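You operate a simulated robot arm through the tools that you are given. There is no shell and no other tool.

The job below is to be done with a simulated robot arm. You get a single attempt, and the scene is never put back.

## Task
Take the top strip out of the flat press to the strip stand.
Fine: leave the teal and yellow catch free; shut the lid.
Where things are to end (x, y in the base frame): thin beech strip within 30 mm of [990, -160].
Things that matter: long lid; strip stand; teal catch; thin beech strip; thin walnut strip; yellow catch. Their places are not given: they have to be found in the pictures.

The check looks at the end state, three seconds after you hand in, the way a careful person would. Anything else that was tipped, shoved, dropped, spilled or broken makes it a failure. Lids that push on must go on centred and level and be pressed home; caps that screw on are set level and turned clockwise until they are tight.

## Robot
A 7-joint arm with a two-finger parallel gripper, fixed in place. Base frame: the origin is on the floor under the middle of its stand, x ahead of it, y to its left, z up. Units: mm, rad, N and s.
It reaches about 1479 mm from its shoulder. Its first joint turns from -2.897 to 2.897 rad. Payload 4.4 kg.
The tool frame sits at the grasp point between the pads (the TCP): z along the fingers, y along the line on which they close. The tips reach 23 mm beyond it. Largest opening 94 mm; finger width 38, thickness 10; the body of the gripper, 54 by 96 mm, starts 39 mm behind the TCP.
Orientation is told as [roll, pitch, yaw] about the base's x, y, z axes, in that order, counted from this pose: with the fingers straight down and closing along the base's y, the tool's x points along the base's -x, its y along +y and its z along -z.

## Interface
- The arm moves only by the tool jog_arm. Its arguments are lists of equal length, an entry for each row: "travel": the shift along the tool's x, y, z in mm, a list of three; "rotation": the turn, a rotation vector about the tool's x, y, z in rad, a list of three; "claw": the closure, from 0 (fully open) to 1 (shut). In form: {"travel": [[tx, ty, tz], ...], "rotation": [[wx, wy, wz], ...], "claw": [claw, ...]}. A call has 1 to 20 rows; each row shifts and turns the commanded pose from where the row before left it, along the tool's axes as they then stand. Each row takes 0.2 s and may step no farther than 50 mm and 0.15 rad from the row before; otherwise, or with a gripper value out of range, the whole call is refused. A pose out of reach is approached as far as the arm can. The call stops where the force on the tool passes 90 N (or 10 N more than at its start, if that is more) or the arm is blocked; 0.2 s more then pass. The fingers move at their own pace (about 72 mm/s each) and stop on an object; they squeeze with about 30 N. The grip force told is the motor's: it shows also when the fingers shut on nothing. Time passes only in rows, and 0.2 s behind the last, so rows that do not move let the fingers close. The reply holds the time, the measured pose of the TCP, the force on the tool along the base axes, the opening and the grip force, in the units named above and with some noise, with the torque about the TCP (base axes, N m) and any sound that the robot's microphone picked up.
- Cameras (640 x 400 px; columns grow to the right, rows downward): "scene" is fixed at [400.9, -502.3, 1740.9]; the picture's right is [0.70, -0.72, 0.00], its down [-0.50, -0.49, -0.71] and it looks along [0.51, 0.50, -0.70] (base axes); focal length 316 px, centre (320, 200). "wrist" rides on the gripper at [86, 16, -74] in the tool frame; the picture's right is [-0.18, 0.98, 0.00], its down [-0.58, -0.11, -0.81] and it looks along [-0.79, -0.15, 0.59] (tool axes); focal length 243 px, centre (320, 200).
- camera(camera): a new picture of that camera. The clock stands still meanwhile.
- pixel_to_xyz(camera, pixels): there is no depth. For up to 12 entries [column, row, z] of the newest picture of that camera ("zoom" is the newest enlarged one), the place [x, y] in the base frame at which the ray of that pixel passes the height z, good to about 2 mm. The clock stands still meanwhile.
- enlarge(camera, box): a new picture of the part [left, top, right, bottom] of that camera's present view, enlarged. The clock stands still meanwhile.
- job_done(): hands the job in; it is judged then, once.

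Leave the gripper open and the arm clear of the work at the hand-in unless told otherwise.

The tools are called after "Call:" by a JSON object that holds its "op" and its "data". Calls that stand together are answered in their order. jog_arm: Moves the arm, as the interface text tells. Its arguments: {"type":"object","properties":{"travel":{"type":"array"},"rotation":{"type":"array"},"claw":{"type":"array"}},"required":["travel","rotation","claw"]} The other tools are called the same way: camera (camera) takes a picture; pixel_to_xyz (camera, pixels) gives the place at which the rays of pixels pass given heights; enlarge (camera, box) takes an enlarged picture of a part of a camera's view; job_done () hands the job in.

At the start:

```text
time: 0.0
tcp_pos: [573.2, 228.3, 1303.5]
orientation: [0.001, -0.001, 0.001]
force: [-0.2, 0.2, -0.2]
torque: [-0.01, -0.02, -0.05]
finger_gap: 94.4
finger_force: 0.0
```

scene: 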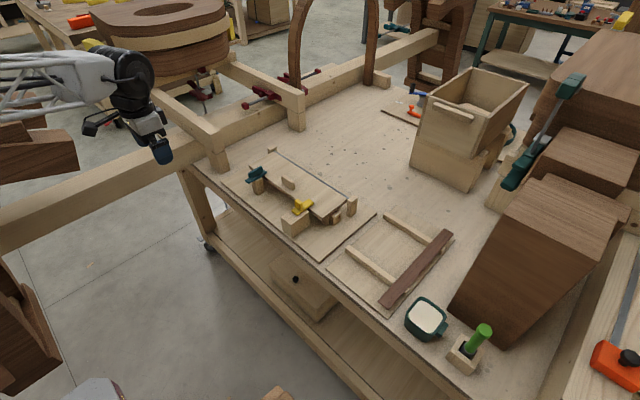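
wrist: 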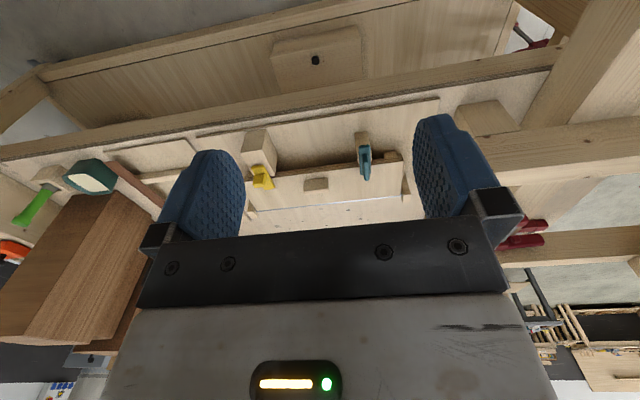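

I see the press in the scene picture around (300, 195), with a teal catch near (257, 173) and a yellow one near (300, 206). First I take enlarged views of it and of the stand.

Call:
{"op": "enlarge", "data": {"camera": "scene", "box": [220, 130, 380, 260]}}

Call:
{"op": "enlarge", "data": {"camera": "scene", "box": [310, 190, 510, 390]}}

Call:
{"op": "enlarge", "data": {"camera": "wrist", "box": [80, 90, 440, 230]}}

```text
3.08 times, centred on (300, 195) of scene
```

zoom: 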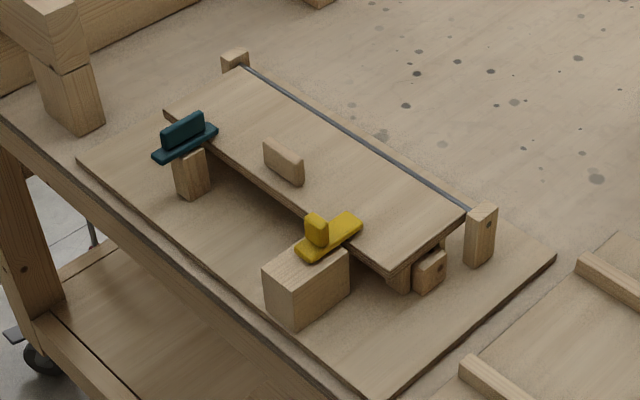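

```text
2.00 times, centred on (410, 290) of scene
```

zoom: 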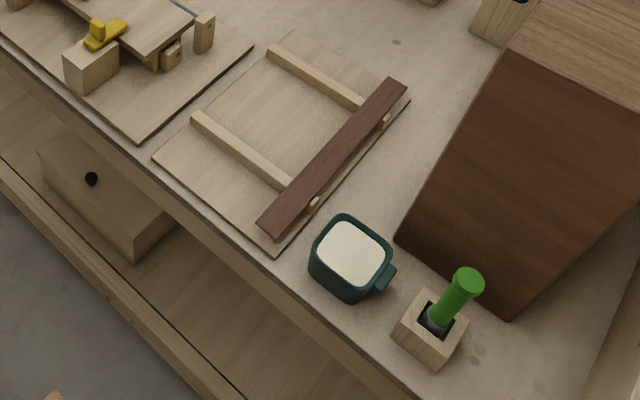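

```text
1.78 times, centred on (260, 160) of wrist
```

zoom: 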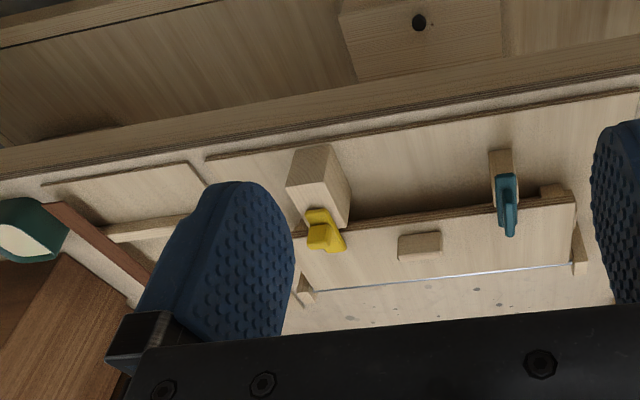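

The lid hinges on a rod at its far edge and carries a handle block. The catches sit on posts at its near edge. To find the heights, I compare the rays of the same points in both cameras: the handle, both catches and the plate corners.

Call:
{"op": "pixel_to_xyz", "data": {"camera": "scene", "pixels": [[288.3, 182, 800], [288.3, 182, 900], [288.3, 182, 1000], [299, 205, 800], [299, 205, 900], [299, 205, 1000], [256, 172, 800], [256, 172, 900], [256, 172, 1000]]}}

Call:
{"op": "pixel_to_xyz", "data": {"camera": "wrist", "pixels": [[315.4, 185.7, 800], [315.4, 185.7, 900], [315.4, 185.7, 1000], [262, 177, 800], [262, 177, 900], [262, 177, 1000], [365, 160, 800], [365, 160, 900], [365, 160, 1000]]}}

```text
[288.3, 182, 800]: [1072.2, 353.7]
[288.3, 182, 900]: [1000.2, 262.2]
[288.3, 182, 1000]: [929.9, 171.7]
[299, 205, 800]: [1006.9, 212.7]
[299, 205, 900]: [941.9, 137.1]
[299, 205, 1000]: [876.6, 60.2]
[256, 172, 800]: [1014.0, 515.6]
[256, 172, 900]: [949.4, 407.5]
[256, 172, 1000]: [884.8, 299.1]
```

```text
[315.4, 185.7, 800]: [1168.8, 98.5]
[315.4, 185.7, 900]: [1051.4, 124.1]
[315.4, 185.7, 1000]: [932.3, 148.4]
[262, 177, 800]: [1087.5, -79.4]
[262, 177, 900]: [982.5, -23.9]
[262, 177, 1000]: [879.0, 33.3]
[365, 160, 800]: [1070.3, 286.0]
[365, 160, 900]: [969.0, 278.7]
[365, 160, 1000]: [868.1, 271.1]
```

The ray crossings put the handle at about (915, 157, 1015), the yellow catch at (862, 45, 1020) and the teal one at about (850, 267, 1025). I move closer, staying high, for a better wrist view of the press.

Call:
{"op": "jog_arm", "data": {"travel": [[-20, -18, 10], [-20, -18, 10], [-20, -18, 10], [-20, -18, 10], [-20, -18, 10], [0, 0, 0], [0, 0, 0]], "rotation": [[0, 0, 0], [0, 0, 0], [0, 0, 0], [0, 0, 0], [0, 0, 0], [0, 0, 0], [0, 0, 0]], "claw": [0, 0, 0, 0, 0, 0, 0]}}

Call:
{"op": "camera", "data": {"camera": "wrist"}}

Call:
{"op": "camera", "data": {"camera": "scene"}}

```text
time: 1.6
tcp_pos: [672.7, 136.0, 1253.9]
orientation: [0.0, -0.001, 0.001]
force: [-0.7, 0.5, -0.1]
torque: [0.01, 0.04, 0.02]
finger_gap: 93.8
finger_force: 0.0
```

```text
taken
```

wrist: 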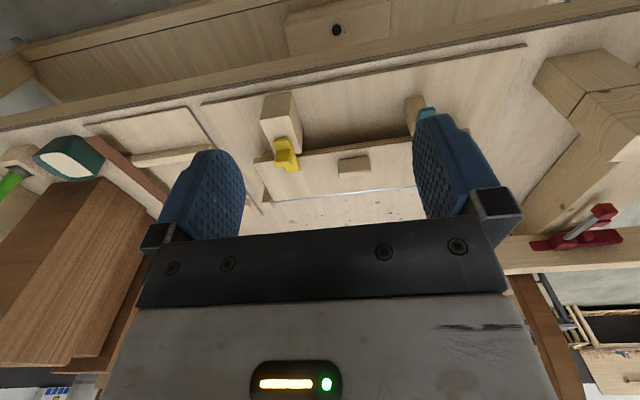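

```text
taken
```

scene: 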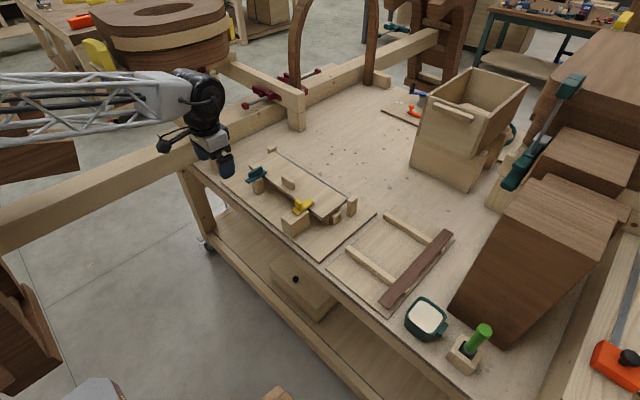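

The wrist picture is upside down: near things are at the top, and +y is to the right. I enlarge the press in it, around (340, 140), and the stand on the left.

Call:
{"op": "enlarge", "data": {"camera": "wrist", "box": [230, 60, 470, 220]}}

Call:
{"op": "enlarge", "data": {"camera": "wrist", "box": [0, 80, 240, 230]}}

Call:
{"op": "enlarge", "data": {"camera": "scene", "box": [270, 180, 370, 243]}}

Call:
{"op": "enlarge", "data": {"camera": "scene", "box": [230, 140, 330, 203]}}

```text
2.50 times, centred on (350, 140) of wrist
```

zoom: 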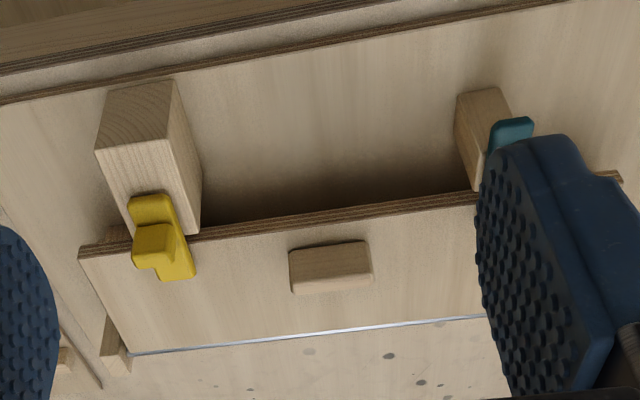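

```text
2.67 times, centred on (120, 155) of wrist
```

zoom: 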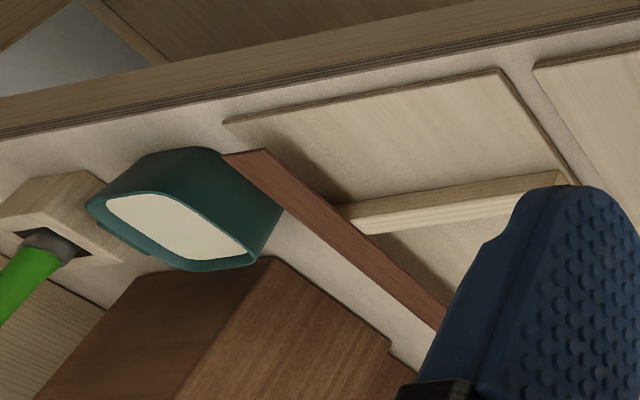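

```text
6.35 times, centred on (320, 212) of scene
```

zoom: 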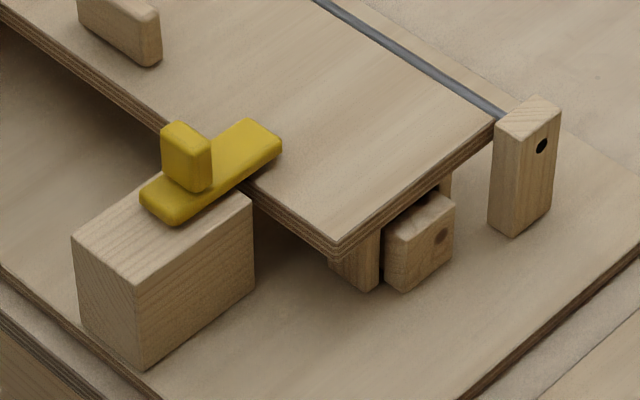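

```text
6.35 times, centred on (280, 172) of scene
```

zoom: 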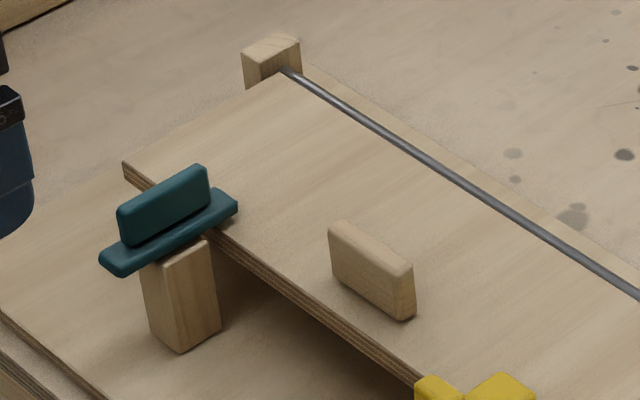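

The yellow catch looks like a bar with a knob lying across a long block, so it may slide. The teal one is a bar with a fin on a thin post, so it may turn. I want a view from straight above, so I move over the press and tilt the fingers toward the base so the wrist camera looks down.

Call:
{"op": "jog_arm", "data": {"travel": [[-40, 2, -8], [-40, 2, -8], [-40, 2, -8], [-40, 2, -8], [-40, 2, -8], [-40, 2, -8], [-40, 2, -8], [0, 0, 0], [0, 0, 0], [0, 0, 0], [0, 0, 0], [0, 0, 0], [0, 0, 0], [0, 0, 0]], "rotation": [[0, 0, 0], [0, 0, 0], [0, 0, 0], [0, 0, 0], [0, 0, 0], [0, 0, 0], [0, 0, 0], [0, 0.13, 0], [0, 0.13, 0], [0, 0.13, 0], [0, 0.13, 0], [0, 0.13, 0], [0, 0.13, 0], [0, 0, 0]], "claw": [0, 0, 0, 0, 0, 0, 0, 0, 0, 0, 0, 0, 0, 0]}}

Call:
{"op": "camera", "data": {"camera": "wrist"}}

Call:
{"op": "enlarge", "data": {"camera": "wrist", "box": [160, 20, 480, 220]}}

```text
time: 4.6
tcp_pos: [953.0, 150.8, 1310.9]
orientation: [-0.001, 0.52, -0.001]
force: [0.4, 0.5, 0.6]
torque: [-0.01, 0.0, -0.02]
finger_gap: 94.0
finger_force: 0.1
out of reach, approached as far as the arm can: row 12, 13
```

```text
taken
```

wrist: 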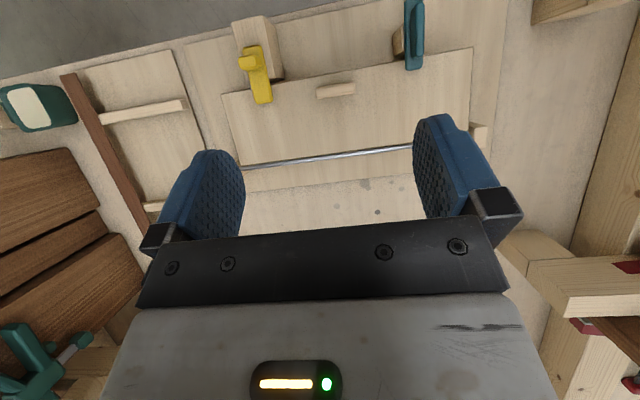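

```text
2.00 times, centred on (320, 120) of wrist
```

zoom: 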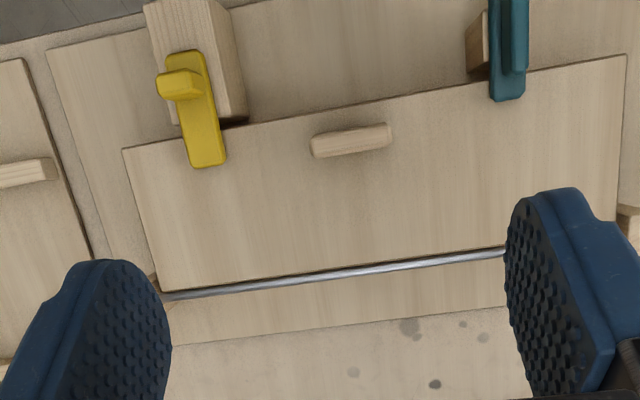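

Now I have a near top view, with the tilt limited to 0.52 rad. I cast rays for the lid corners, the plate corner and the catches in both pictures, to get heights and places.

Call:
{"op": "pixel_to_xyz", "data": {"camera": "wrist", "pixels": [[221.5, 95, 980], [221.5, 95, 1020], [242.5, 166.5, 980], [242.5, 166.5, 1020], [473, 48, 980], [473, 48, 1020], [183.5, 45, 880], [183.5, 45, 940]]}}

Call:
{"op": "pixel_to_xyz", "data": {"camera": "scene", "pixels": [[322.7, 219.9, 980], [322.7, 219.9, 1020], [347.6, 199.4, 980], [347.6, 199.4, 1020], [249.1, 166.2, 980], [249.1, 166.2, 1020], [321.1, 259.3, 880], [321.1, 259.3, 940]]}}

```text
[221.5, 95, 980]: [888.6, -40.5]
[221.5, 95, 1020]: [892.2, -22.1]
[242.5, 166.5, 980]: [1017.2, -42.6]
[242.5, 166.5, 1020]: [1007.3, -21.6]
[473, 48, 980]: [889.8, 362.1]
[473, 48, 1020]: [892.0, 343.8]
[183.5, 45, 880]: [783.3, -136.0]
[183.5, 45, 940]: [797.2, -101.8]
```

```text
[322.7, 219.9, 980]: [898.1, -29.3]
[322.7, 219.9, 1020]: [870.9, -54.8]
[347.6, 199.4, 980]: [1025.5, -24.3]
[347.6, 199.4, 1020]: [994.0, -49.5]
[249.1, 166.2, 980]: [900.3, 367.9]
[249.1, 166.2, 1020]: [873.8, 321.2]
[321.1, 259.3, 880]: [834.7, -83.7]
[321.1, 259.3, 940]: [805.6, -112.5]
```

The lid top comes out at z≈990, spanning x 890–1013 and y -35 to 358, with the base plate at about z 935. Next I enlarge both catches in the present wrist view.

Call:
{"op": "enlarge", "data": {"camera": "wrist", "box": [210, 0, 306, 110]}}

Call:
{"op": "enlarge", "data": {"camera": "wrist", "box": [370, 0, 466, 90]}}

Call:
{"op": "enlarge", "data": {"camera": "scene", "box": [240, 160, 280, 185]}}

Call:
{"op": "enlarge", "data": {"camera": "scene", "box": [280, 192, 328, 222]}}

```text
3.64 times, centred on (258, 55) of wrist
```

zoom: 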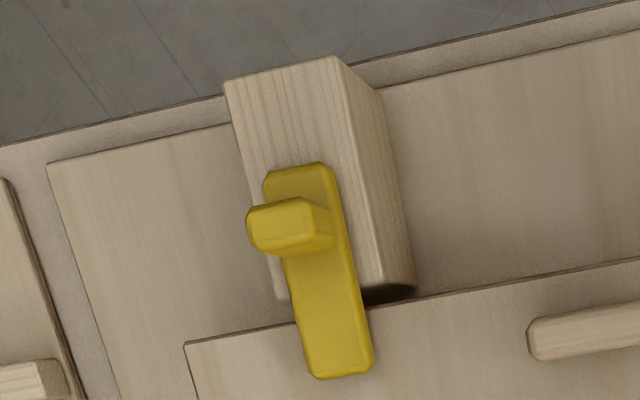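

```text
4.44 times, centred on (418, 45) of wrist
```

zoom: 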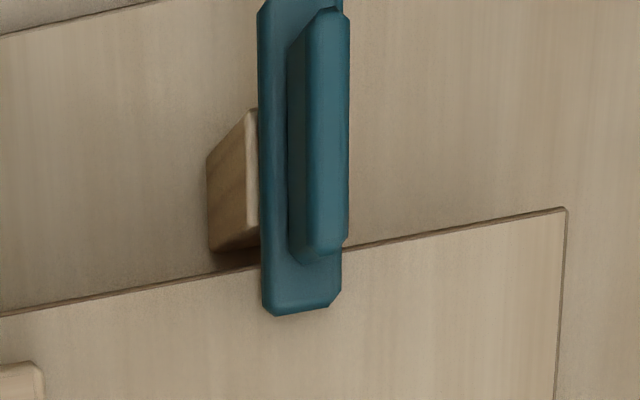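

```text
16.00 times, centred on (260, 172) of scene
```

zoom: 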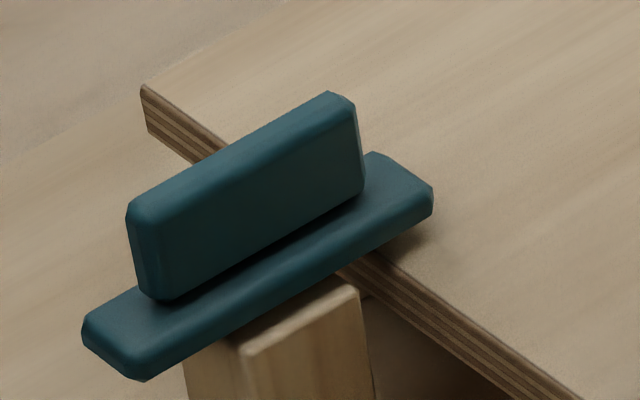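

```text
13.33 times, centred on (304, 207) of scene
```

zoom: 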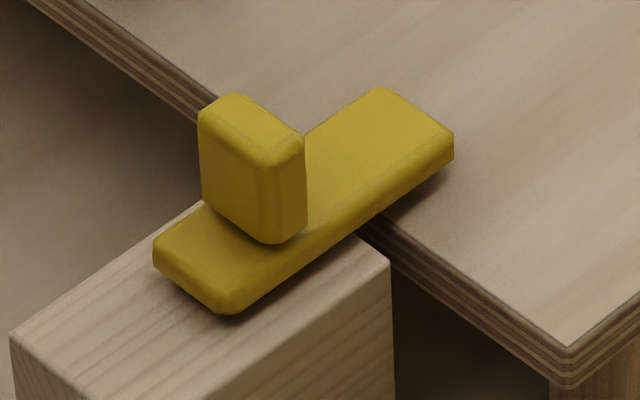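

The yellow catch is a flat bar with a knob near its base end. The teal catch is a bar with a long fin. I triangulate their points from both cameras.

Call:
{"op": "pixel_to_xyz", "data": {"camera": "wrist", "pixels": [[264.3, 100.3, 1000], [264.3, 100.3, 1040], [251.4, 47.3, 1000], [251.4, 47.3, 1040], [246.5, 61.9, 1000], [246.5, 61.9, 1040], [414.2, 66.4, 1000], [414.2, 66.4, 1040], [419.1, 55.1, 1000], [419.1, 55.1, 1040], [419.8, 2.7, 1000], [419.8, 2.7, 1040]]}}

Call:
{"op": "pixel_to_xyz", "data": {"camera": "scene", "pixels": [[310.75, 200.6, 1000], [310.75, 200.6, 1040], [294.4, 212.4, 1000], [294.4, 212.4, 1040], [298.9, 201.6, 1000], [298.9, 201.6, 1040], [265, 170.4, 1000], [265, 170.4, 1040], [261.6, 165.6, 1000], [261.6, 165.6, 1040], [249.25, 172.2, 1000], [249.25, 172.2, 1040]]}}

Call:
{"op": "pixel_to_xyz", "data": {"camera": "wrist", "pixels": [[231.9, 22, 980], [231.9, 22, 1000], [262.7, 15.2, 980], [262.7, 15.2, 1000], [275.3, 77, 980], [275.3, 77, 1000], [248.4, 81.9, 980], [248.4, 81.9, 1000]]}}

Call:
{"op": "pixel_to_xyz", "data": {"camera": "scene", "pixels": [[280.75, 217.1, 980], [280.75, 217.1, 1000], [309.1, 211.65, 980], [309.1, 211.65, 1000], [247.4, 180.4, 1000], [247.4, 180.4, 1040], [261, 190, 980], [261, 190, 1000]]}}

```text
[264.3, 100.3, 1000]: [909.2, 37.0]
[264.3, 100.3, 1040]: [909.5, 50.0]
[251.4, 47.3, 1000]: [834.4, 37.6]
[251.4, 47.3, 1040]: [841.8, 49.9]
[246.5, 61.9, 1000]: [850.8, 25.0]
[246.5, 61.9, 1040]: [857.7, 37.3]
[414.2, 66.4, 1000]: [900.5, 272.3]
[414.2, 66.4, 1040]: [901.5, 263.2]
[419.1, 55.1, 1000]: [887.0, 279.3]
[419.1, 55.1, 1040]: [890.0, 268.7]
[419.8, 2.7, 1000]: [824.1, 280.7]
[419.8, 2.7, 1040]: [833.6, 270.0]
```

```text
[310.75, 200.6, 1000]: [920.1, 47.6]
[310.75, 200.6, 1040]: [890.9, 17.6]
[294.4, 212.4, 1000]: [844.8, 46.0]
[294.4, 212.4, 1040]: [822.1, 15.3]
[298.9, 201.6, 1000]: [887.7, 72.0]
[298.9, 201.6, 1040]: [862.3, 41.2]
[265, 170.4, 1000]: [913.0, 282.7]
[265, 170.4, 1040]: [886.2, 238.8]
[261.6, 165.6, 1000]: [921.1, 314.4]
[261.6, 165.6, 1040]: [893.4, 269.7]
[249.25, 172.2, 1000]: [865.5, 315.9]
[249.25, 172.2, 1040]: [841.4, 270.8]
```

```text
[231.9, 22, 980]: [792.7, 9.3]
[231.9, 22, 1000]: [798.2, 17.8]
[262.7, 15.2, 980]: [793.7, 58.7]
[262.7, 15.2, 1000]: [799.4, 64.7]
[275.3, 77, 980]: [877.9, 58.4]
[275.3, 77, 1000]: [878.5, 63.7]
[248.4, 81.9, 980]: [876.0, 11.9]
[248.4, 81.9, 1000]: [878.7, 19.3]
```

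```text
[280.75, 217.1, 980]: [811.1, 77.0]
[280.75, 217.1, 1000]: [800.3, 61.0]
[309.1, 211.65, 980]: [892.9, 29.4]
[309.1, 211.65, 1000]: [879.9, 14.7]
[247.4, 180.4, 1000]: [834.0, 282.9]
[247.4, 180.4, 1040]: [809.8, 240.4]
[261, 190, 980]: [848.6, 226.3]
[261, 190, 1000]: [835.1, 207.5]
```

The readings now give me:
- **Yellow bar:** top z≈1009, from x 836 to 912 at y≈40, with its knob top at (859, 38, 1044). Its block spans x 798–879, so it can slide back toward -x.
- **Teal bar:** centred at (865, 269), with its fin top at z≈1041 and running along x.

I turn the gripper back upright before going to the catches.

Call:
{"op": "jog_arm", "data": {"travel": [[0, 0, 0], [0, 0, 0], [0, 0, 0], [0, 0, 0], [0, 0, 0]], "rotation": [[0, -0.13, 0], [0, -0.13, 0], [0, -0.13, 0], [0, -0.13, 0], [0, 0, 0]], "claw": [0, 0, 0, 0, 0]}}

```text
time: 5.8
tcp_pos: [951.8, 151.6, 1310.1]
orientation: [0.0, -0.003, 0.0]
force: [0.5, 0.0, -0.3]
torque: [0.03, 0.03, 0.02]
finger_gap: 94.0
finger_force: 0.0
```

It is upright again. Before I touch anything I go to look at the strip stand with the wrist camera from about (740, -170, 1260).

Call:
{"op": "jog_arm", "data": {"travel": [[23.5, -35.7, 5.6], [23.5, -35.7, 5.6], [23.5, -35.7, 5.6], [23.5, -35.7, 5.6], [23.5, -35.7, 5.6], [23.5, -35.7, 5.6], [23.5, -35.7, 5.6], [23.5, -35.7, 5.6], [23.5, -35.7, 5.6], [0, 0, 0], [0, 0, 0]], "rotation": [[0, 0, 0], [0, 0, 0], [0, 0, 0], [0, 0, 0], [0, 0, 0], [0, 0, 0], [0, 0, 0], [0, 0, 0], [0, 0, 0], [0, 0, 0], [0, 0, 0]], "claw": [0, 0, 0, 0, 0, 0, 0, 0, 0, 0, 0]}}

Call:
{"op": "camera", "data": {"camera": "wrist"}}

Call:
{"op": "enlarge", "data": {"camera": "wrist", "box": [200, 60, 460, 222]}}

Call:
{"op": "enlarge", "data": {"camera": "scene", "box": [320, 200, 480, 315]}}

```text
time: 8.2
tcp_pos: [741.7, -170.8, 1259.0]
orientation: [0.0, -0.002, 0.0]
force: [0.4, -0.4, -0.3]
torque: [-0.01, 0.01, 0.04]
finger_gap: 93.8
finger_force: 0.0
```

```text
taken
```

wrist: 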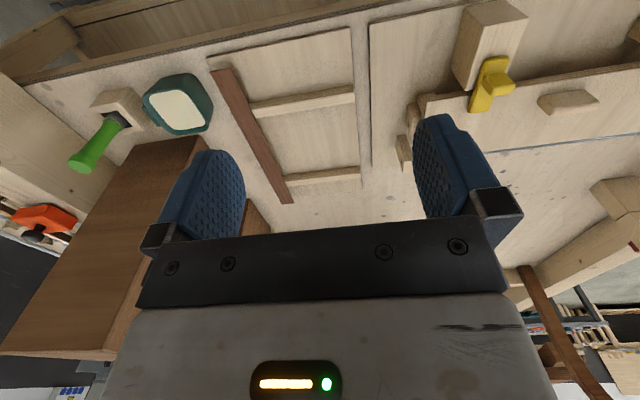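

```text
2.46 times, centred on (330, 141) of wrist
```

zoom: 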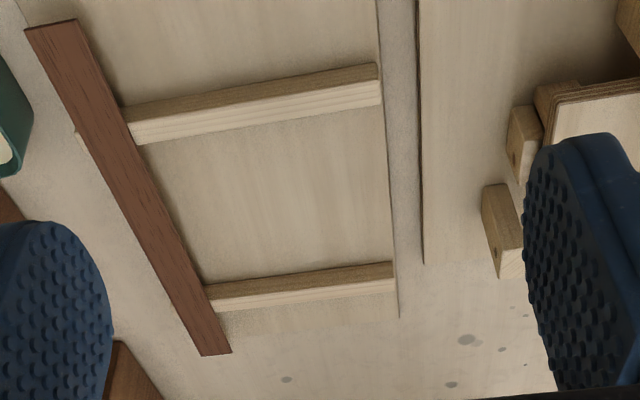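

```text
3.48 times, centred on (400, 258) of scene
```

zoom: 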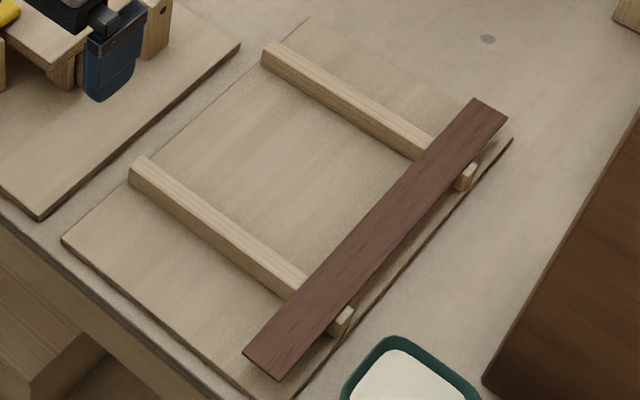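

The walnut strip already lies on the stand, along x, across two rails that run along y near their -y ends. I triangulate the rail ends and that strip.

Call:
{"op": "pixel_to_xyz", "data": {"camera": "wrist", "pixels": [[354.4, 97.5, 940], [354.4, 97.5, 970], [356, 175.6, 940], [356, 175.6, 970], [216.6, 68.6, 940], [216.6, 68.6, 970], [284.1, 203.6, 940], [284.1, 203.6, 970]]}}

Call:
{"op": "pixel_to_xyz", "data": {"camera": "scene", "pixels": [[348.3, 247.4, 940], [348.3, 247.4, 970], [386.2, 214.3, 940], [386.2, 214.3, 970], [383, 305.7, 940], [383, 305.7, 970], [449.1, 231.6, 940], [449.1, 231.6, 970]]}}

```text
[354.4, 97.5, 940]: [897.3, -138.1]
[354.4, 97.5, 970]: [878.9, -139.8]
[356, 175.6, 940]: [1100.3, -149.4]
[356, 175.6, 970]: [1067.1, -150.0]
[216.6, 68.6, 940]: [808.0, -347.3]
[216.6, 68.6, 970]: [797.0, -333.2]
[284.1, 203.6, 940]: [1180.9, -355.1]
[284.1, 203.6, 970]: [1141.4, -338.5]
```

```text
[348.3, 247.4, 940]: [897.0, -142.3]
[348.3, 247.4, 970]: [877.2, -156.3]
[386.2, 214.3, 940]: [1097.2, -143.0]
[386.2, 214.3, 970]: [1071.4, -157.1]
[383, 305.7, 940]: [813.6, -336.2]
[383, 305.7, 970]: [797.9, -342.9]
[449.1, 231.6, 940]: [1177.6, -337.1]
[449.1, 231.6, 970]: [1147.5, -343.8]
```

The stand reads as follows:
- **Walnut strip:** about 350 mm long, x 803–1153 at y≈-341, top z≈958.
- **Rails:** at x≈890 and x≈1085, tops near z≈950, with +y ends near y≈-143.

So the beech strip must go down along x at (990, about -165). Next is the yellow catch, so I move above its knob at (859, 38) and check there.

Call:
{"op": "jog_arm", "data": {"travel": [[-19.55, 34.9, 18.2], [-19.55, 34.9, 18.2], [-19.55, 34.9, 18.2], [-19.55, 34.9, 18.2], [-19.55, 34.9, 18.2], [-19.55, 34.9, 18.2], [0, 0, 0], [0, 0, 0]], "rotation": [[0, 0, 0], [0, 0, 0], [0, 0, 0], [0, 0, 0], [0, 0, 0], [0, 0, 0], [0, 0, 0], [0, 0, 0]], "claw": [0, 0, 0, 0, 0, 0, 0, 0]}}

Call:
{"op": "camera", "data": {"camera": "wrist"}}

Call:
{"op": "enlarge", "data": {"camera": "scene", "box": [260, 160, 360, 223]}}

```text
time: 10.0
tcp_pos: [858.4, 39.5, 1151.0]
orientation: [0.0, -0.002, 0.0]
force: [0.3, -0.6, 1.0]
torque: [0.01, -0.04, 0.03]
finger_gap: 94.0
finger_force: 0.1
```

```text
taken
```

wrist: 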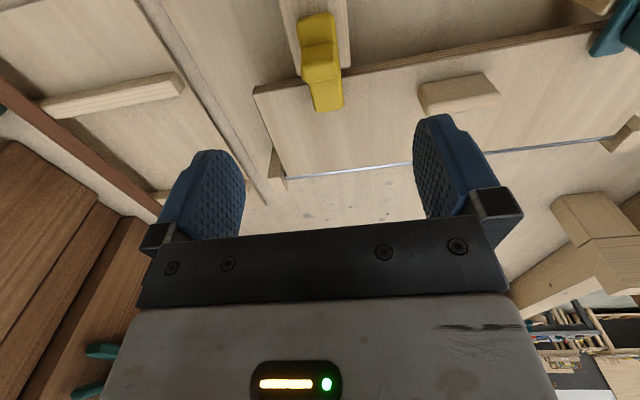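

```text
6.35 times, centred on (310, 192) of scene
```

zoom: 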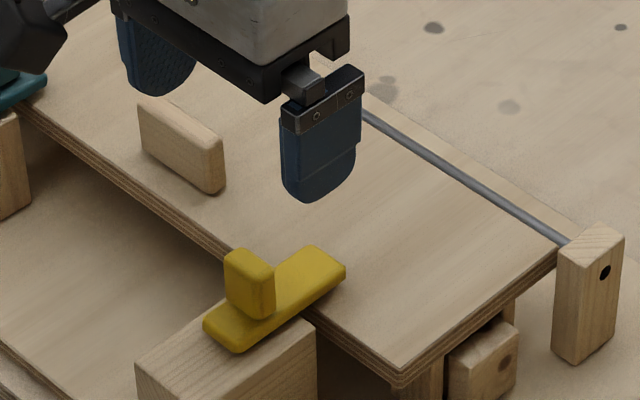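

The yellow knob is at about (320, 64) in this wrist view. I check its place at the knob-top height.

Call:
{"op": "enlarge", "data": {"camera": "wrist", "box": [270, 0, 370, 120]}}

Call:
{"op": "pixel_to_xyz", "data": {"camera": "wrist", "pixels": [[302, 65, 1044], [338, 65, 1044], [320, 50, 1044], [320, 78, 1044], [328, 108, 1009], [316, 15, 1009]]}}

```text
3.33 times, centred on (320, 60) of wrist
```

zoom: 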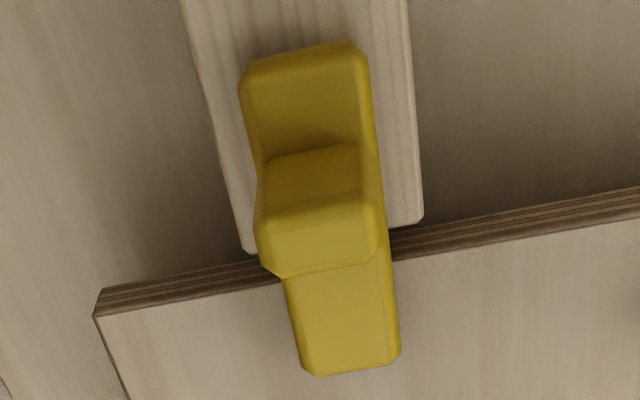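

```text
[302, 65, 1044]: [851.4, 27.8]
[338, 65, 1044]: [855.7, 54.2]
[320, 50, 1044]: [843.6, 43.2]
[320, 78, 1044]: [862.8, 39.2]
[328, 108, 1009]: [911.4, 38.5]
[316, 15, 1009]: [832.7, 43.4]
```

The knob sits at about (858, 40), right under the TCP. I go straight down to z≈1038, with the tips about 6 mm above the bar, and close on it.

Call:
{"op": "jog_arm", "data": {"travel": [[0, 0, 35], [0, 0, 35], [0, 0, 30], [0, 0, 13], [0, 0, 0]], "rotation": [[0, 0, 0], [0, 0, 0], [0, 0, 0], [0, 0, 0], [0, 0, 0]], "claw": [0.3, 0.3, 0.3, 0.3, 0.3]}}

Call:
{"op": "enlarge", "data": {"camera": "scene", "box": [260, 160, 360, 223]}}

```text
time: 11.2
tcp_pos: [857.5, 40.6, 1036.9]
orientation: [0.001, 0.0, 0.001]
force: [0.9, -0.2, 0.1]
torque: [0.04, 0.01, 0.01]
finger_gap: 65.7
finger_force: 0.2
```

```text
6.35 times, centred on (310, 192) of scene
```

zoom: 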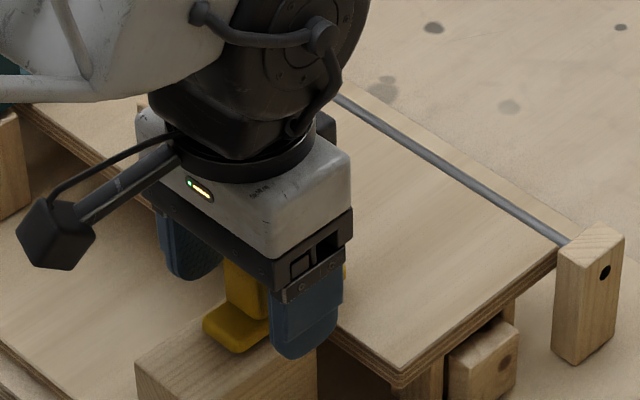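

The knob stands between the fingers. I close on it now.

Call:
{"op": "jog_arm", "data": {"travel": [[0, 0, 0], [0, 0, 0], [0, 0, 0], [0, 0, 0]], "rotation": [[0, 0, 0], [0, 0, 0], [0, 0, 0], [0, 0, 0]], "claw": [1, 1, 1, 1]}}

```text
time: 12.2
tcp_pos: [858.6, 40.6, 1037.5]
orientation: [0.001, 0.0, -0.001]
force: [-0.2, 0.4, -2.7]
torque: [0.0, -0.23, 0.19]
finger_gap: 29.7
finger_force: 45.4
```

The grip holds at a 29.7 mm gap. I pull the knob back toward -x (tool +x) in small steps and watch the force.

Call:
{"op": "jog_arm", "data": {"travel": [[5, 0, 0], [5, 0, 0], [5, 0, 0]], "rotation": [[0, 0, 0], [0, 0, 0], [0, 0, 0]], "claw": [1, 1, 1]}}

Call:
{"op": "enlarge", "data": {"camera": "wrist", "box": [220, 0, 440, 140]}}

```text
time: 13.0
tcp_pos: [843.0, 41.4, 1037.6]
orientation: [0.0, 0.001, 0.0]
force: [0.9, 5.5, -9.9]
torque: [0.18, -1.2, 0.17]
finger_gap: 29.8
finger_force: 44.7
```

```text
2.86 times, centred on (330, 70) of wrist
```

zoom: 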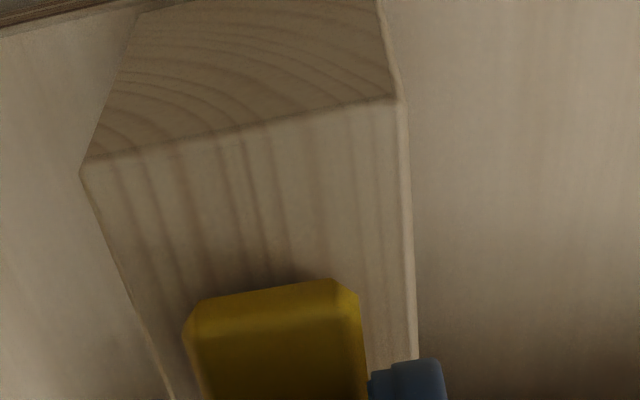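

It moved about 15 mm with little x force. I check whether the bar slid with it, using its base end near (312, 104).

Call:
{"op": "pixel_to_xyz", "data": {"camera": "wrist", "pixels": [[312, 103, 1009], [290, 127, 1009], [303, 57, 997], [411, 43, 997]]}}

Call:
{"op": "enlarge", "data": {"camera": "scene", "box": [260, 160, 360, 223]}}

```text
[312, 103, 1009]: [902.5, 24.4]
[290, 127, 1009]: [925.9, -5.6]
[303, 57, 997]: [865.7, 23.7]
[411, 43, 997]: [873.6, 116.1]
```

```text
6.35 times, centred on (310, 192) of scene
```

zoom: 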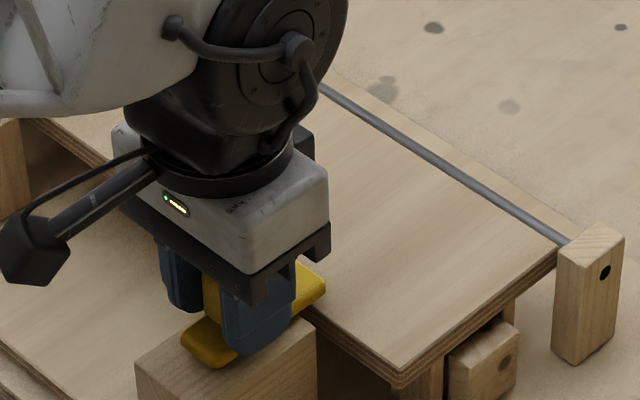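

The scene shows the yellow bar slid back with the gripper, so it is a sliding bolt. I keep pulling until its tip clears the lid edge at x≈890.

Call:
{"op": "jog_arm", "data": {"travel": [[5, 0, 0], [5, 0, 0], [5, 0, 0], [3, 0, 0]], "rotation": [[0, 0, 0], [0, 0, 0], [0, 0, 0], [0, 0, 0]], "claw": [1, 1, 1, 1]}}

Call:
{"op": "enlarge", "data": {"camera": "scene", "box": [260, 160, 360, 223]}}

```text
time: 14.0
tcp_pos: [827.1, 40.1, 1038.0]
orientation: [0.002, 0.0, 0.0]
force: [6.5, 16.6, -11.0]
torque: [0.41, 1.36, -0.01]
finger_gap: 29.8
finger_force: 45.1
```

```text
6.35 times, centred on (310, 192) of scene
```

zoom: 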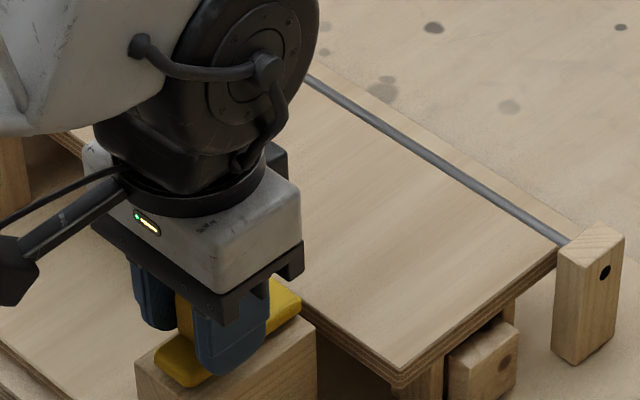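

The bar is clear of the lid by about 10 mm. I pull a little farther to see whether there is an end stop.

Call:
{"op": "jog_arm", "data": {"travel": [[3, 0, 0], [3, 0, 0], [0, 0, 0]], "rotation": [[0, 0, 0], [0, 0, 0], [0, 0, 0]], "claw": [1, 1, 1]}}

```text
time: 14.8
tcp_pos: [821.2, 40.6, 1038.3]
orientation: [-0.002, -0.004, 0.001]
force: [38.1, 26.6, 5.8]
torque: [-0.02, -0.42, 0.0]
finger_gap: 28.1
finger_force: 44.5
```

The x force rose to 38 N, so the end stop is reached. I ease back 1 mm, open, and rise.

Call:
{"op": "jog_arm", "data": {"travel": [[-1, 0, 0], [0, 0, 0], [0, 0, 0], [0, 0, -30], [0, 0, -40], [0, 0, -40], [0, 0, 0]], "rotation": [[0, 0, 0], [0, 0, 0], [0, 0, 0], [0, 0, 0], [0, 0, 0], [0, 0, 0], [0, 0, 0]], "claw": [1, 0.2, 0.2, 0.2, 0.2, 0.2, 0.2]}}

Call:
{"op": "enlarge", "data": {"camera": "scene", "box": [260, 160, 360, 223]}}

Call:
{"op": "camera", "data": {"camera": "wrist"}}

```text
time: 16.4
tcp_pos: [821.4, 38.5, 1145.8]
orientation: [0.0, -0.001, -0.001]
force: [-0.2, 0.1, 1.1]
torque: [0.0, 0.02, -0.04]
finger_gap: 75.1
finger_force: 0.2
```

```text
6.35 times, centred on (310, 192) of scene
```

zoom: 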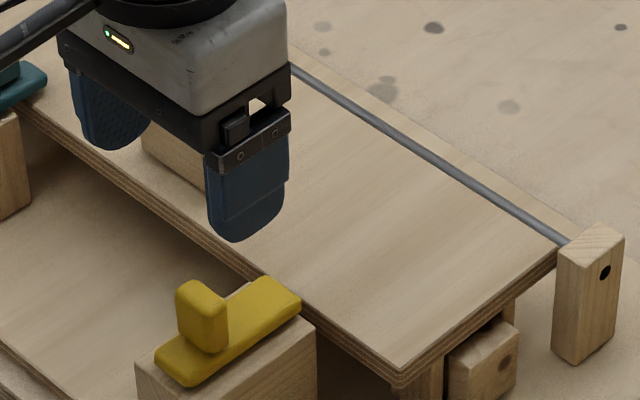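

```text
taken
```

wrist: 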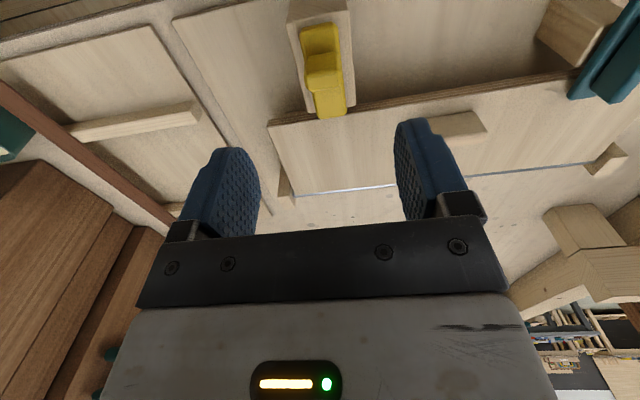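

The yellow bar is back. I check its tip in the wrist picture near (332, 117).

Call:
{"op": "enlarge", "data": {"camera": "wrist", "box": [280, 10, 380, 135]}}

Call:
{"op": "pixel_to_xyz", "data": {"camera": "wrist", "pixels": [[332, 117, 1003], [332, 117, 1009], [320, 22, 1009], [360, 104, 990]]}}

Call:
{"op": "enlarge", "data": {"camera": "scene", "box": [280, 192, 328, 222]}}

```text
3.20 times, centred on (330, 72) of wrist
```

zoom: 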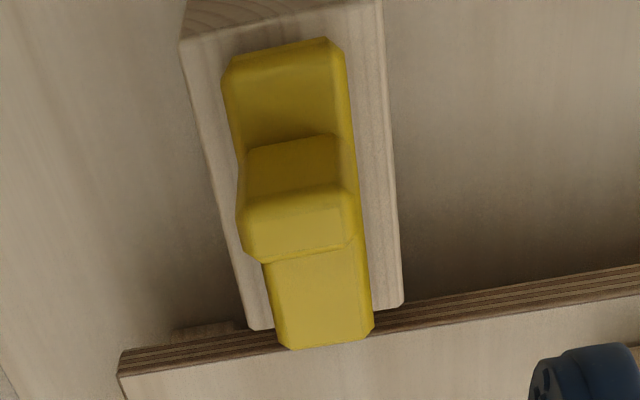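

```text
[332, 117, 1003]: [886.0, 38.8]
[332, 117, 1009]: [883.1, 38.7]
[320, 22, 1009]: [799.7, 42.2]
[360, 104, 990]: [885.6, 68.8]
```

```text
13.33 times, centred on (304, 207) of scene
```

zoom: 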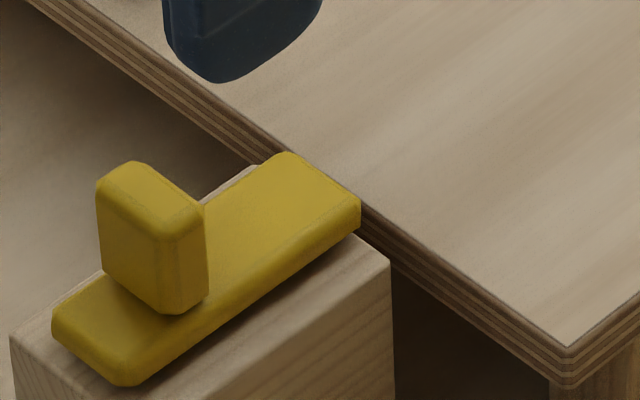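

The yellow bolt is fully back, about 32 mm of travel, with its tip clear of the lid edge. Next I go above the teal catch at (864, 269).

Call:
{"op": "jog_arm", "data": {"travel": [[-7.2, 38.4, -1], [-7.2, 38.4, -1], [-7.2, 38.4, -1], [-7.2, 38.4, -1], [-7.2, 38.4, -1], [-7.2, 38.4, -1], [0, 0, 0], [0, 0, 0]], "rotation": [[0, 0, 0], [0, 0, 0], [0, 0, 0], [0, 0, 0], [0, 0, 0], [0, 0, 0], [0, 0, 0], [0, 0, 0]], "claw": [0.2, 0.2, 0.2, 0.2, 0.2, 0.2, 0.2, 0.2]}}

Call:
{"op": "camera", "data": {"camera": "wrist"}}

Call:
{"op": "enlarge", "data": {"camera": "wrist", "box": [270, 0, 390, 130]}}

Call:
{"op": "enlarge", "data": {"camera": "scene", "box": [230, 140, 310, 190]}}

```text
time: 18.2
tcp_pos: [864.2, 270.9, 1153.3]
orientation: [0.002, -0.003, 0.001]
force: [0.4, 0.0, 1.4]
torque: [-0.03, -0.01, 0.02]
finger_gap: 75.2
finger_force: 0.1
```

```text
taken
```

wrist: 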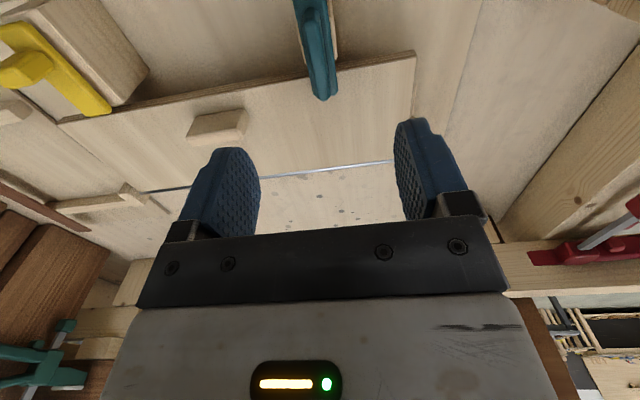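

```text
3.08 times, centred on (330, 65) of wrist
```

zoom: 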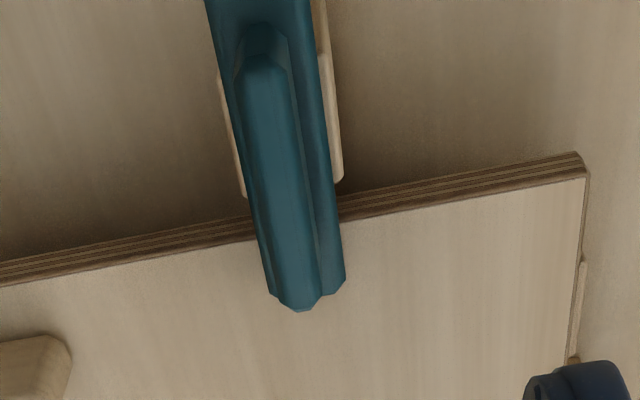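

```text
8.00 times, centred on (270, 165) of scene
```

zoom: 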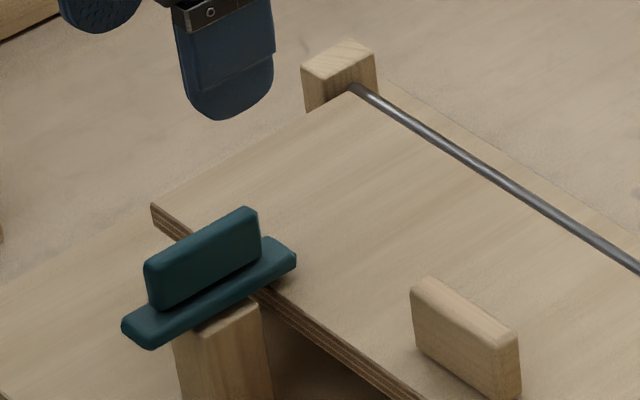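

I read the fin's two top ends, near (311, 20) and (323, 97), at z 1041, along with the post under it.

Call:
{"op": "pixel_to_xyz", "data": {"camera": "wrist", "pixels": [[311.2, 20, 1041], [322, 95, 1041], [317, 58, 1041], [309, 58, 1041], [326, 58, 1041], [335, 123, 1000]]}}

```text
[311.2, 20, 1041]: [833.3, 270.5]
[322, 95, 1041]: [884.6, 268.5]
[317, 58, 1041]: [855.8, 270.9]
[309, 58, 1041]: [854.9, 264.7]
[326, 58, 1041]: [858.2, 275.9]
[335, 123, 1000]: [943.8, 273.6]
```

The fin centre is at about (863, 269.5), aligned with x. I descend to z≈1038, with the tips just above the bar, around the fin.

Call:
{"op": "jog_arm", "data": {"travel": [[0, -1.2, 35], [0, 0, 35], [0, 0, 30], [0, 0, 15], [0, 0, 0]], "rotation": [[0, 0, 0], [0, 0, 0], [0, 0, 0], [0, 0, 0], [0, 0, 0]], "claw": [0.4, 0.4, 0.4, 0.4, 0.4]}}

Call:
{"op": "jog_arm", "data": {"travel": [[0, 0, 0], [0, 0, 0], [0, 0, 0], [0, 0, 0]], "rotation": [[0, 0, 0], [0, 0, 0], [0, 0, 0], [0, 0, 0]], "claw": [1, 1, 1, 1]}}

Call:
{"op": "enlarge", "data": {"camera": "scene", "box": [230, 140, 310, 190]}}

```text
time: 19.4
tcp_pos: [863.7, 269.5, 1037.0]
orientation: [0.0, -0.001, 0.0]
force: [0.6, -0.5, 0.7]
torque: [-0.01, 0.01, -0.03]
finger_gap: 56.4
finger_force: 0.1
```

```text
time: 20.4
tcp_pos: [864.1, 269.6, 1037.2]
orientation: [0.0, -0.002, 0.0]
force: [4.9, 28.1, -3.7]
torque: [0.76, -0.87, -0.09]
finger_gap: 24.0
finger_force: 44.4
```

```text
8.00 times, centred on (270, 165) of scene
```

zoom: 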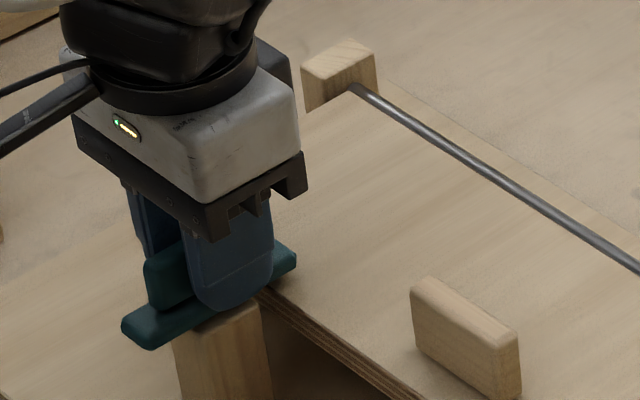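

It grips at 24 mm, with a 28 N side force in +y, so I'm a little off-centre. I ease toward +y by 1.5 mm, then try a small turn and watch the torque.

Call:
{"op": "jog_arm", "data": {"travel": [[0, 1.5, 0], [0, 0, 0]], "rotation": [[0, 0, 0], [0, 0, 0]], "claw": [1, 1]}}

Call:
{"op": "jog_arm", "data": {"travel": [[0, 0, 0], [0, 0, 0], [0, 0, 0]], "rotation": [[0, 0, 0.05], [0, 0, 0.05], [0, 0, 0]], "claw": [1, 1, 1]}}

```text
time: 21.0
tcp_pos: [864.2, 269.7, 1039.2]
orientation: [0.0, 0.001, -0.001]
force: [8.8, 13.1, -8.9]
torque: [0.25, -1.54, -0.03]
finger_gap: 23.9
finger_force: 45.0
```

```text
time: 21.8
tcp_pos: [866.0, 269.9, 1038.9]
orientation: [0.001, -0.001, -0.102]
force: [11.5, 1.6, -13.2]
torque: [-0.06, -0.55, 0.0]
finger_gap: 24.2
finger_force: 44.7
```

It turns with almost no torque. I keep turning, in steps, to about -0.7 rad and then look.

Call:
{"op": "jog_arm", "data": {"travel": [[0, 0, 0], [0, 0, 0], [0, 0, 0], [0, 0, 0], [0, 0, 0], [0, 0, 0]], "rotation": [[0, 0, 0.12], [0, 0, 0.12], [0, 0, 0.12], [0, 0, 0.12], [0, 0, 0.12], [0, 0, 0]], "claw": [1, 1, 1, 1, 1, 1]}}

Call:
{"op": "enlarge", "data": {"camera": "scene", "box": [230, 140, 310, 190]}}

```text
time: 23.2
tcp_pos: [863.3, 268.3, 1038.8]
orientation: [-0.001, 0.001, -0.704]
force: [-39.4, -54.3, 8.0]
torque: [-0.96, -0.13, 0.18]
finger_gap: 11.8
finger_force: 45.5
```

```text
8.00 times, centred on (270, 165) of scene
```

zoom: 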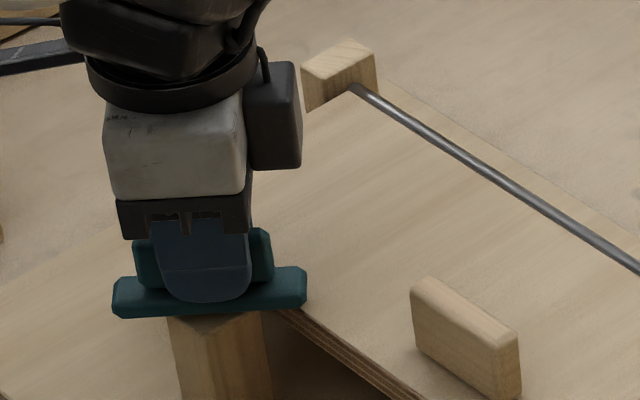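

The bar turned to about -45°. The grip now sits on the fin itself (11.8 mm) with a 67 N side force along the closing line. I ease off along tool -y to relieve it.

Call:
{"op": "jog_arm", "data": {"travel": [[0, -1.5, 0], [0, -1.5, 0], [0, 0, 0]], "rotation": [[0, 0, 0], [0, 0, 0], [0, 0, 0]], "claw": [1, 1, 1]}}

```text
time: 24.0
tcp_pos: [862.9, 268.2, 1039.7]
orientation: [0.003, -0.002, -0.7]
force: [29.4, -14.3, 2.5]
torque: [-0.56, 0.32, -0.02]
finger_gap: 12.0
finger_force: 45.0
```

The side force is down to about 33 N. I continue turning with a small correction along tool x.

Call:
{"op": "jog_arm", "data": {"travel": [[-1, 0, 0], [0, 0, 0], [0, 0, 0], [0, 0, 0]], "rotation": [[0, 0, 0.1], [0, 0, 0.1], [0, 0, 0.1], [0, 0, 0]], "claw": [1, 1, 1, 1]}}

```text
time: 25.0
tcp_pos: [863.4, 267.7, 1040.1]
orientation: [0.003, 0.001, -1.001]
force: [8.4, 10.2, 16.7]
torque: [-0.77, 0.11, -0.04]
finger_gap: 11.9
finger_force: 45.0
```

Forces are low now. I turn the rest of the way to about -1.57 rad.

Call:
{"op": "jog_arm", "data": {"travel": [[0, 0, 0], [0, 0, 0], [0, 0, 0], [0, 0, 0]], "rotation": [[0, 0, 0.1], [0, 0, 0.1], [0, 0, 0.1], [0, 0, 0]], "claw": [1, 1, 1, 1]}}

Call:
{"op": "enlarge", "data": {"camera": "scene", "box": [230, 140, 310, 190]}}

```text
time: 26.0
tcp_pos: [862.9, 267.5, 1040.3]
orientation: [0.003, 0.0, -1.301]
force: [-15.7, 18.1, 31.1]
torque: [-0.29, 0.49, 0.03]
finger_gap: 11.9
finger_force: 44.9
```

```text
8.00 times, centred on (270, 165) of scene
```

zoom: 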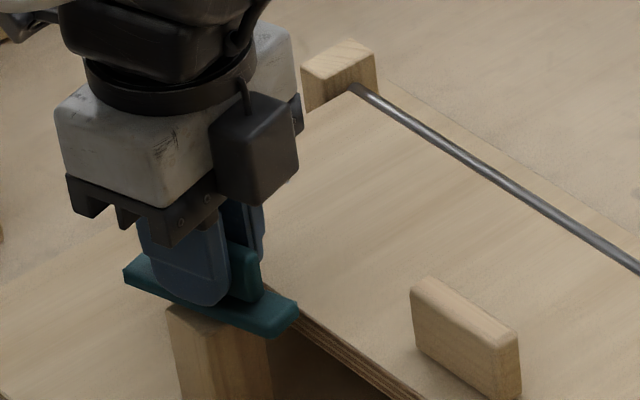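

The bar is almost parallel to the lid edge. Fz is 31 N, so the tips press on the bar. I ease up 2 mm and turn the last 0.27 rad.

Call:
{"op": "jog_arm", "data": {"travel": [[0, 0, -1], [0, 0, -1], [0, 0, 0], [0, 0, 0]], "rotation": [[0, 0, 0], [0, 0, 0.13], [0, 0, 0.14], [0, 0, 0]], "claw": [1, 1, 1, 1]}}

Call:
{"op": "enlarge", "data": {"camera": "scene", "box": [230, 140, 310, 190]}}

```text
time: 27.0
tcp_pos: [862.9, 267.5, 1039.4]
orientation: [-0.001, 0.001, -1.57]
force: [-29.8, 27.2, 1.9]
torque: [1.24, -0.24, 0.06]
finger_gap: 12.0
finger_force: 45.4
```

```text
8.00 times, centred on (270, 165) of scene
```

zoom: 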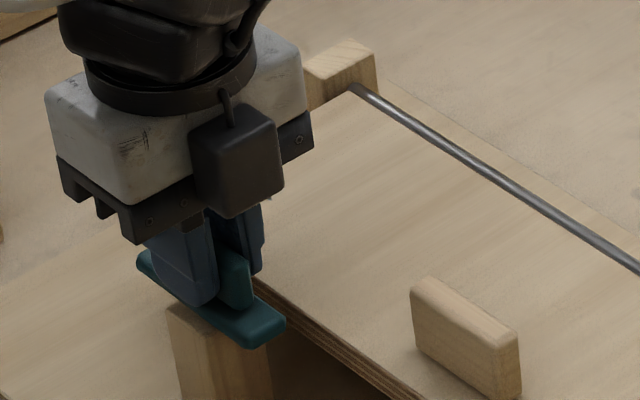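

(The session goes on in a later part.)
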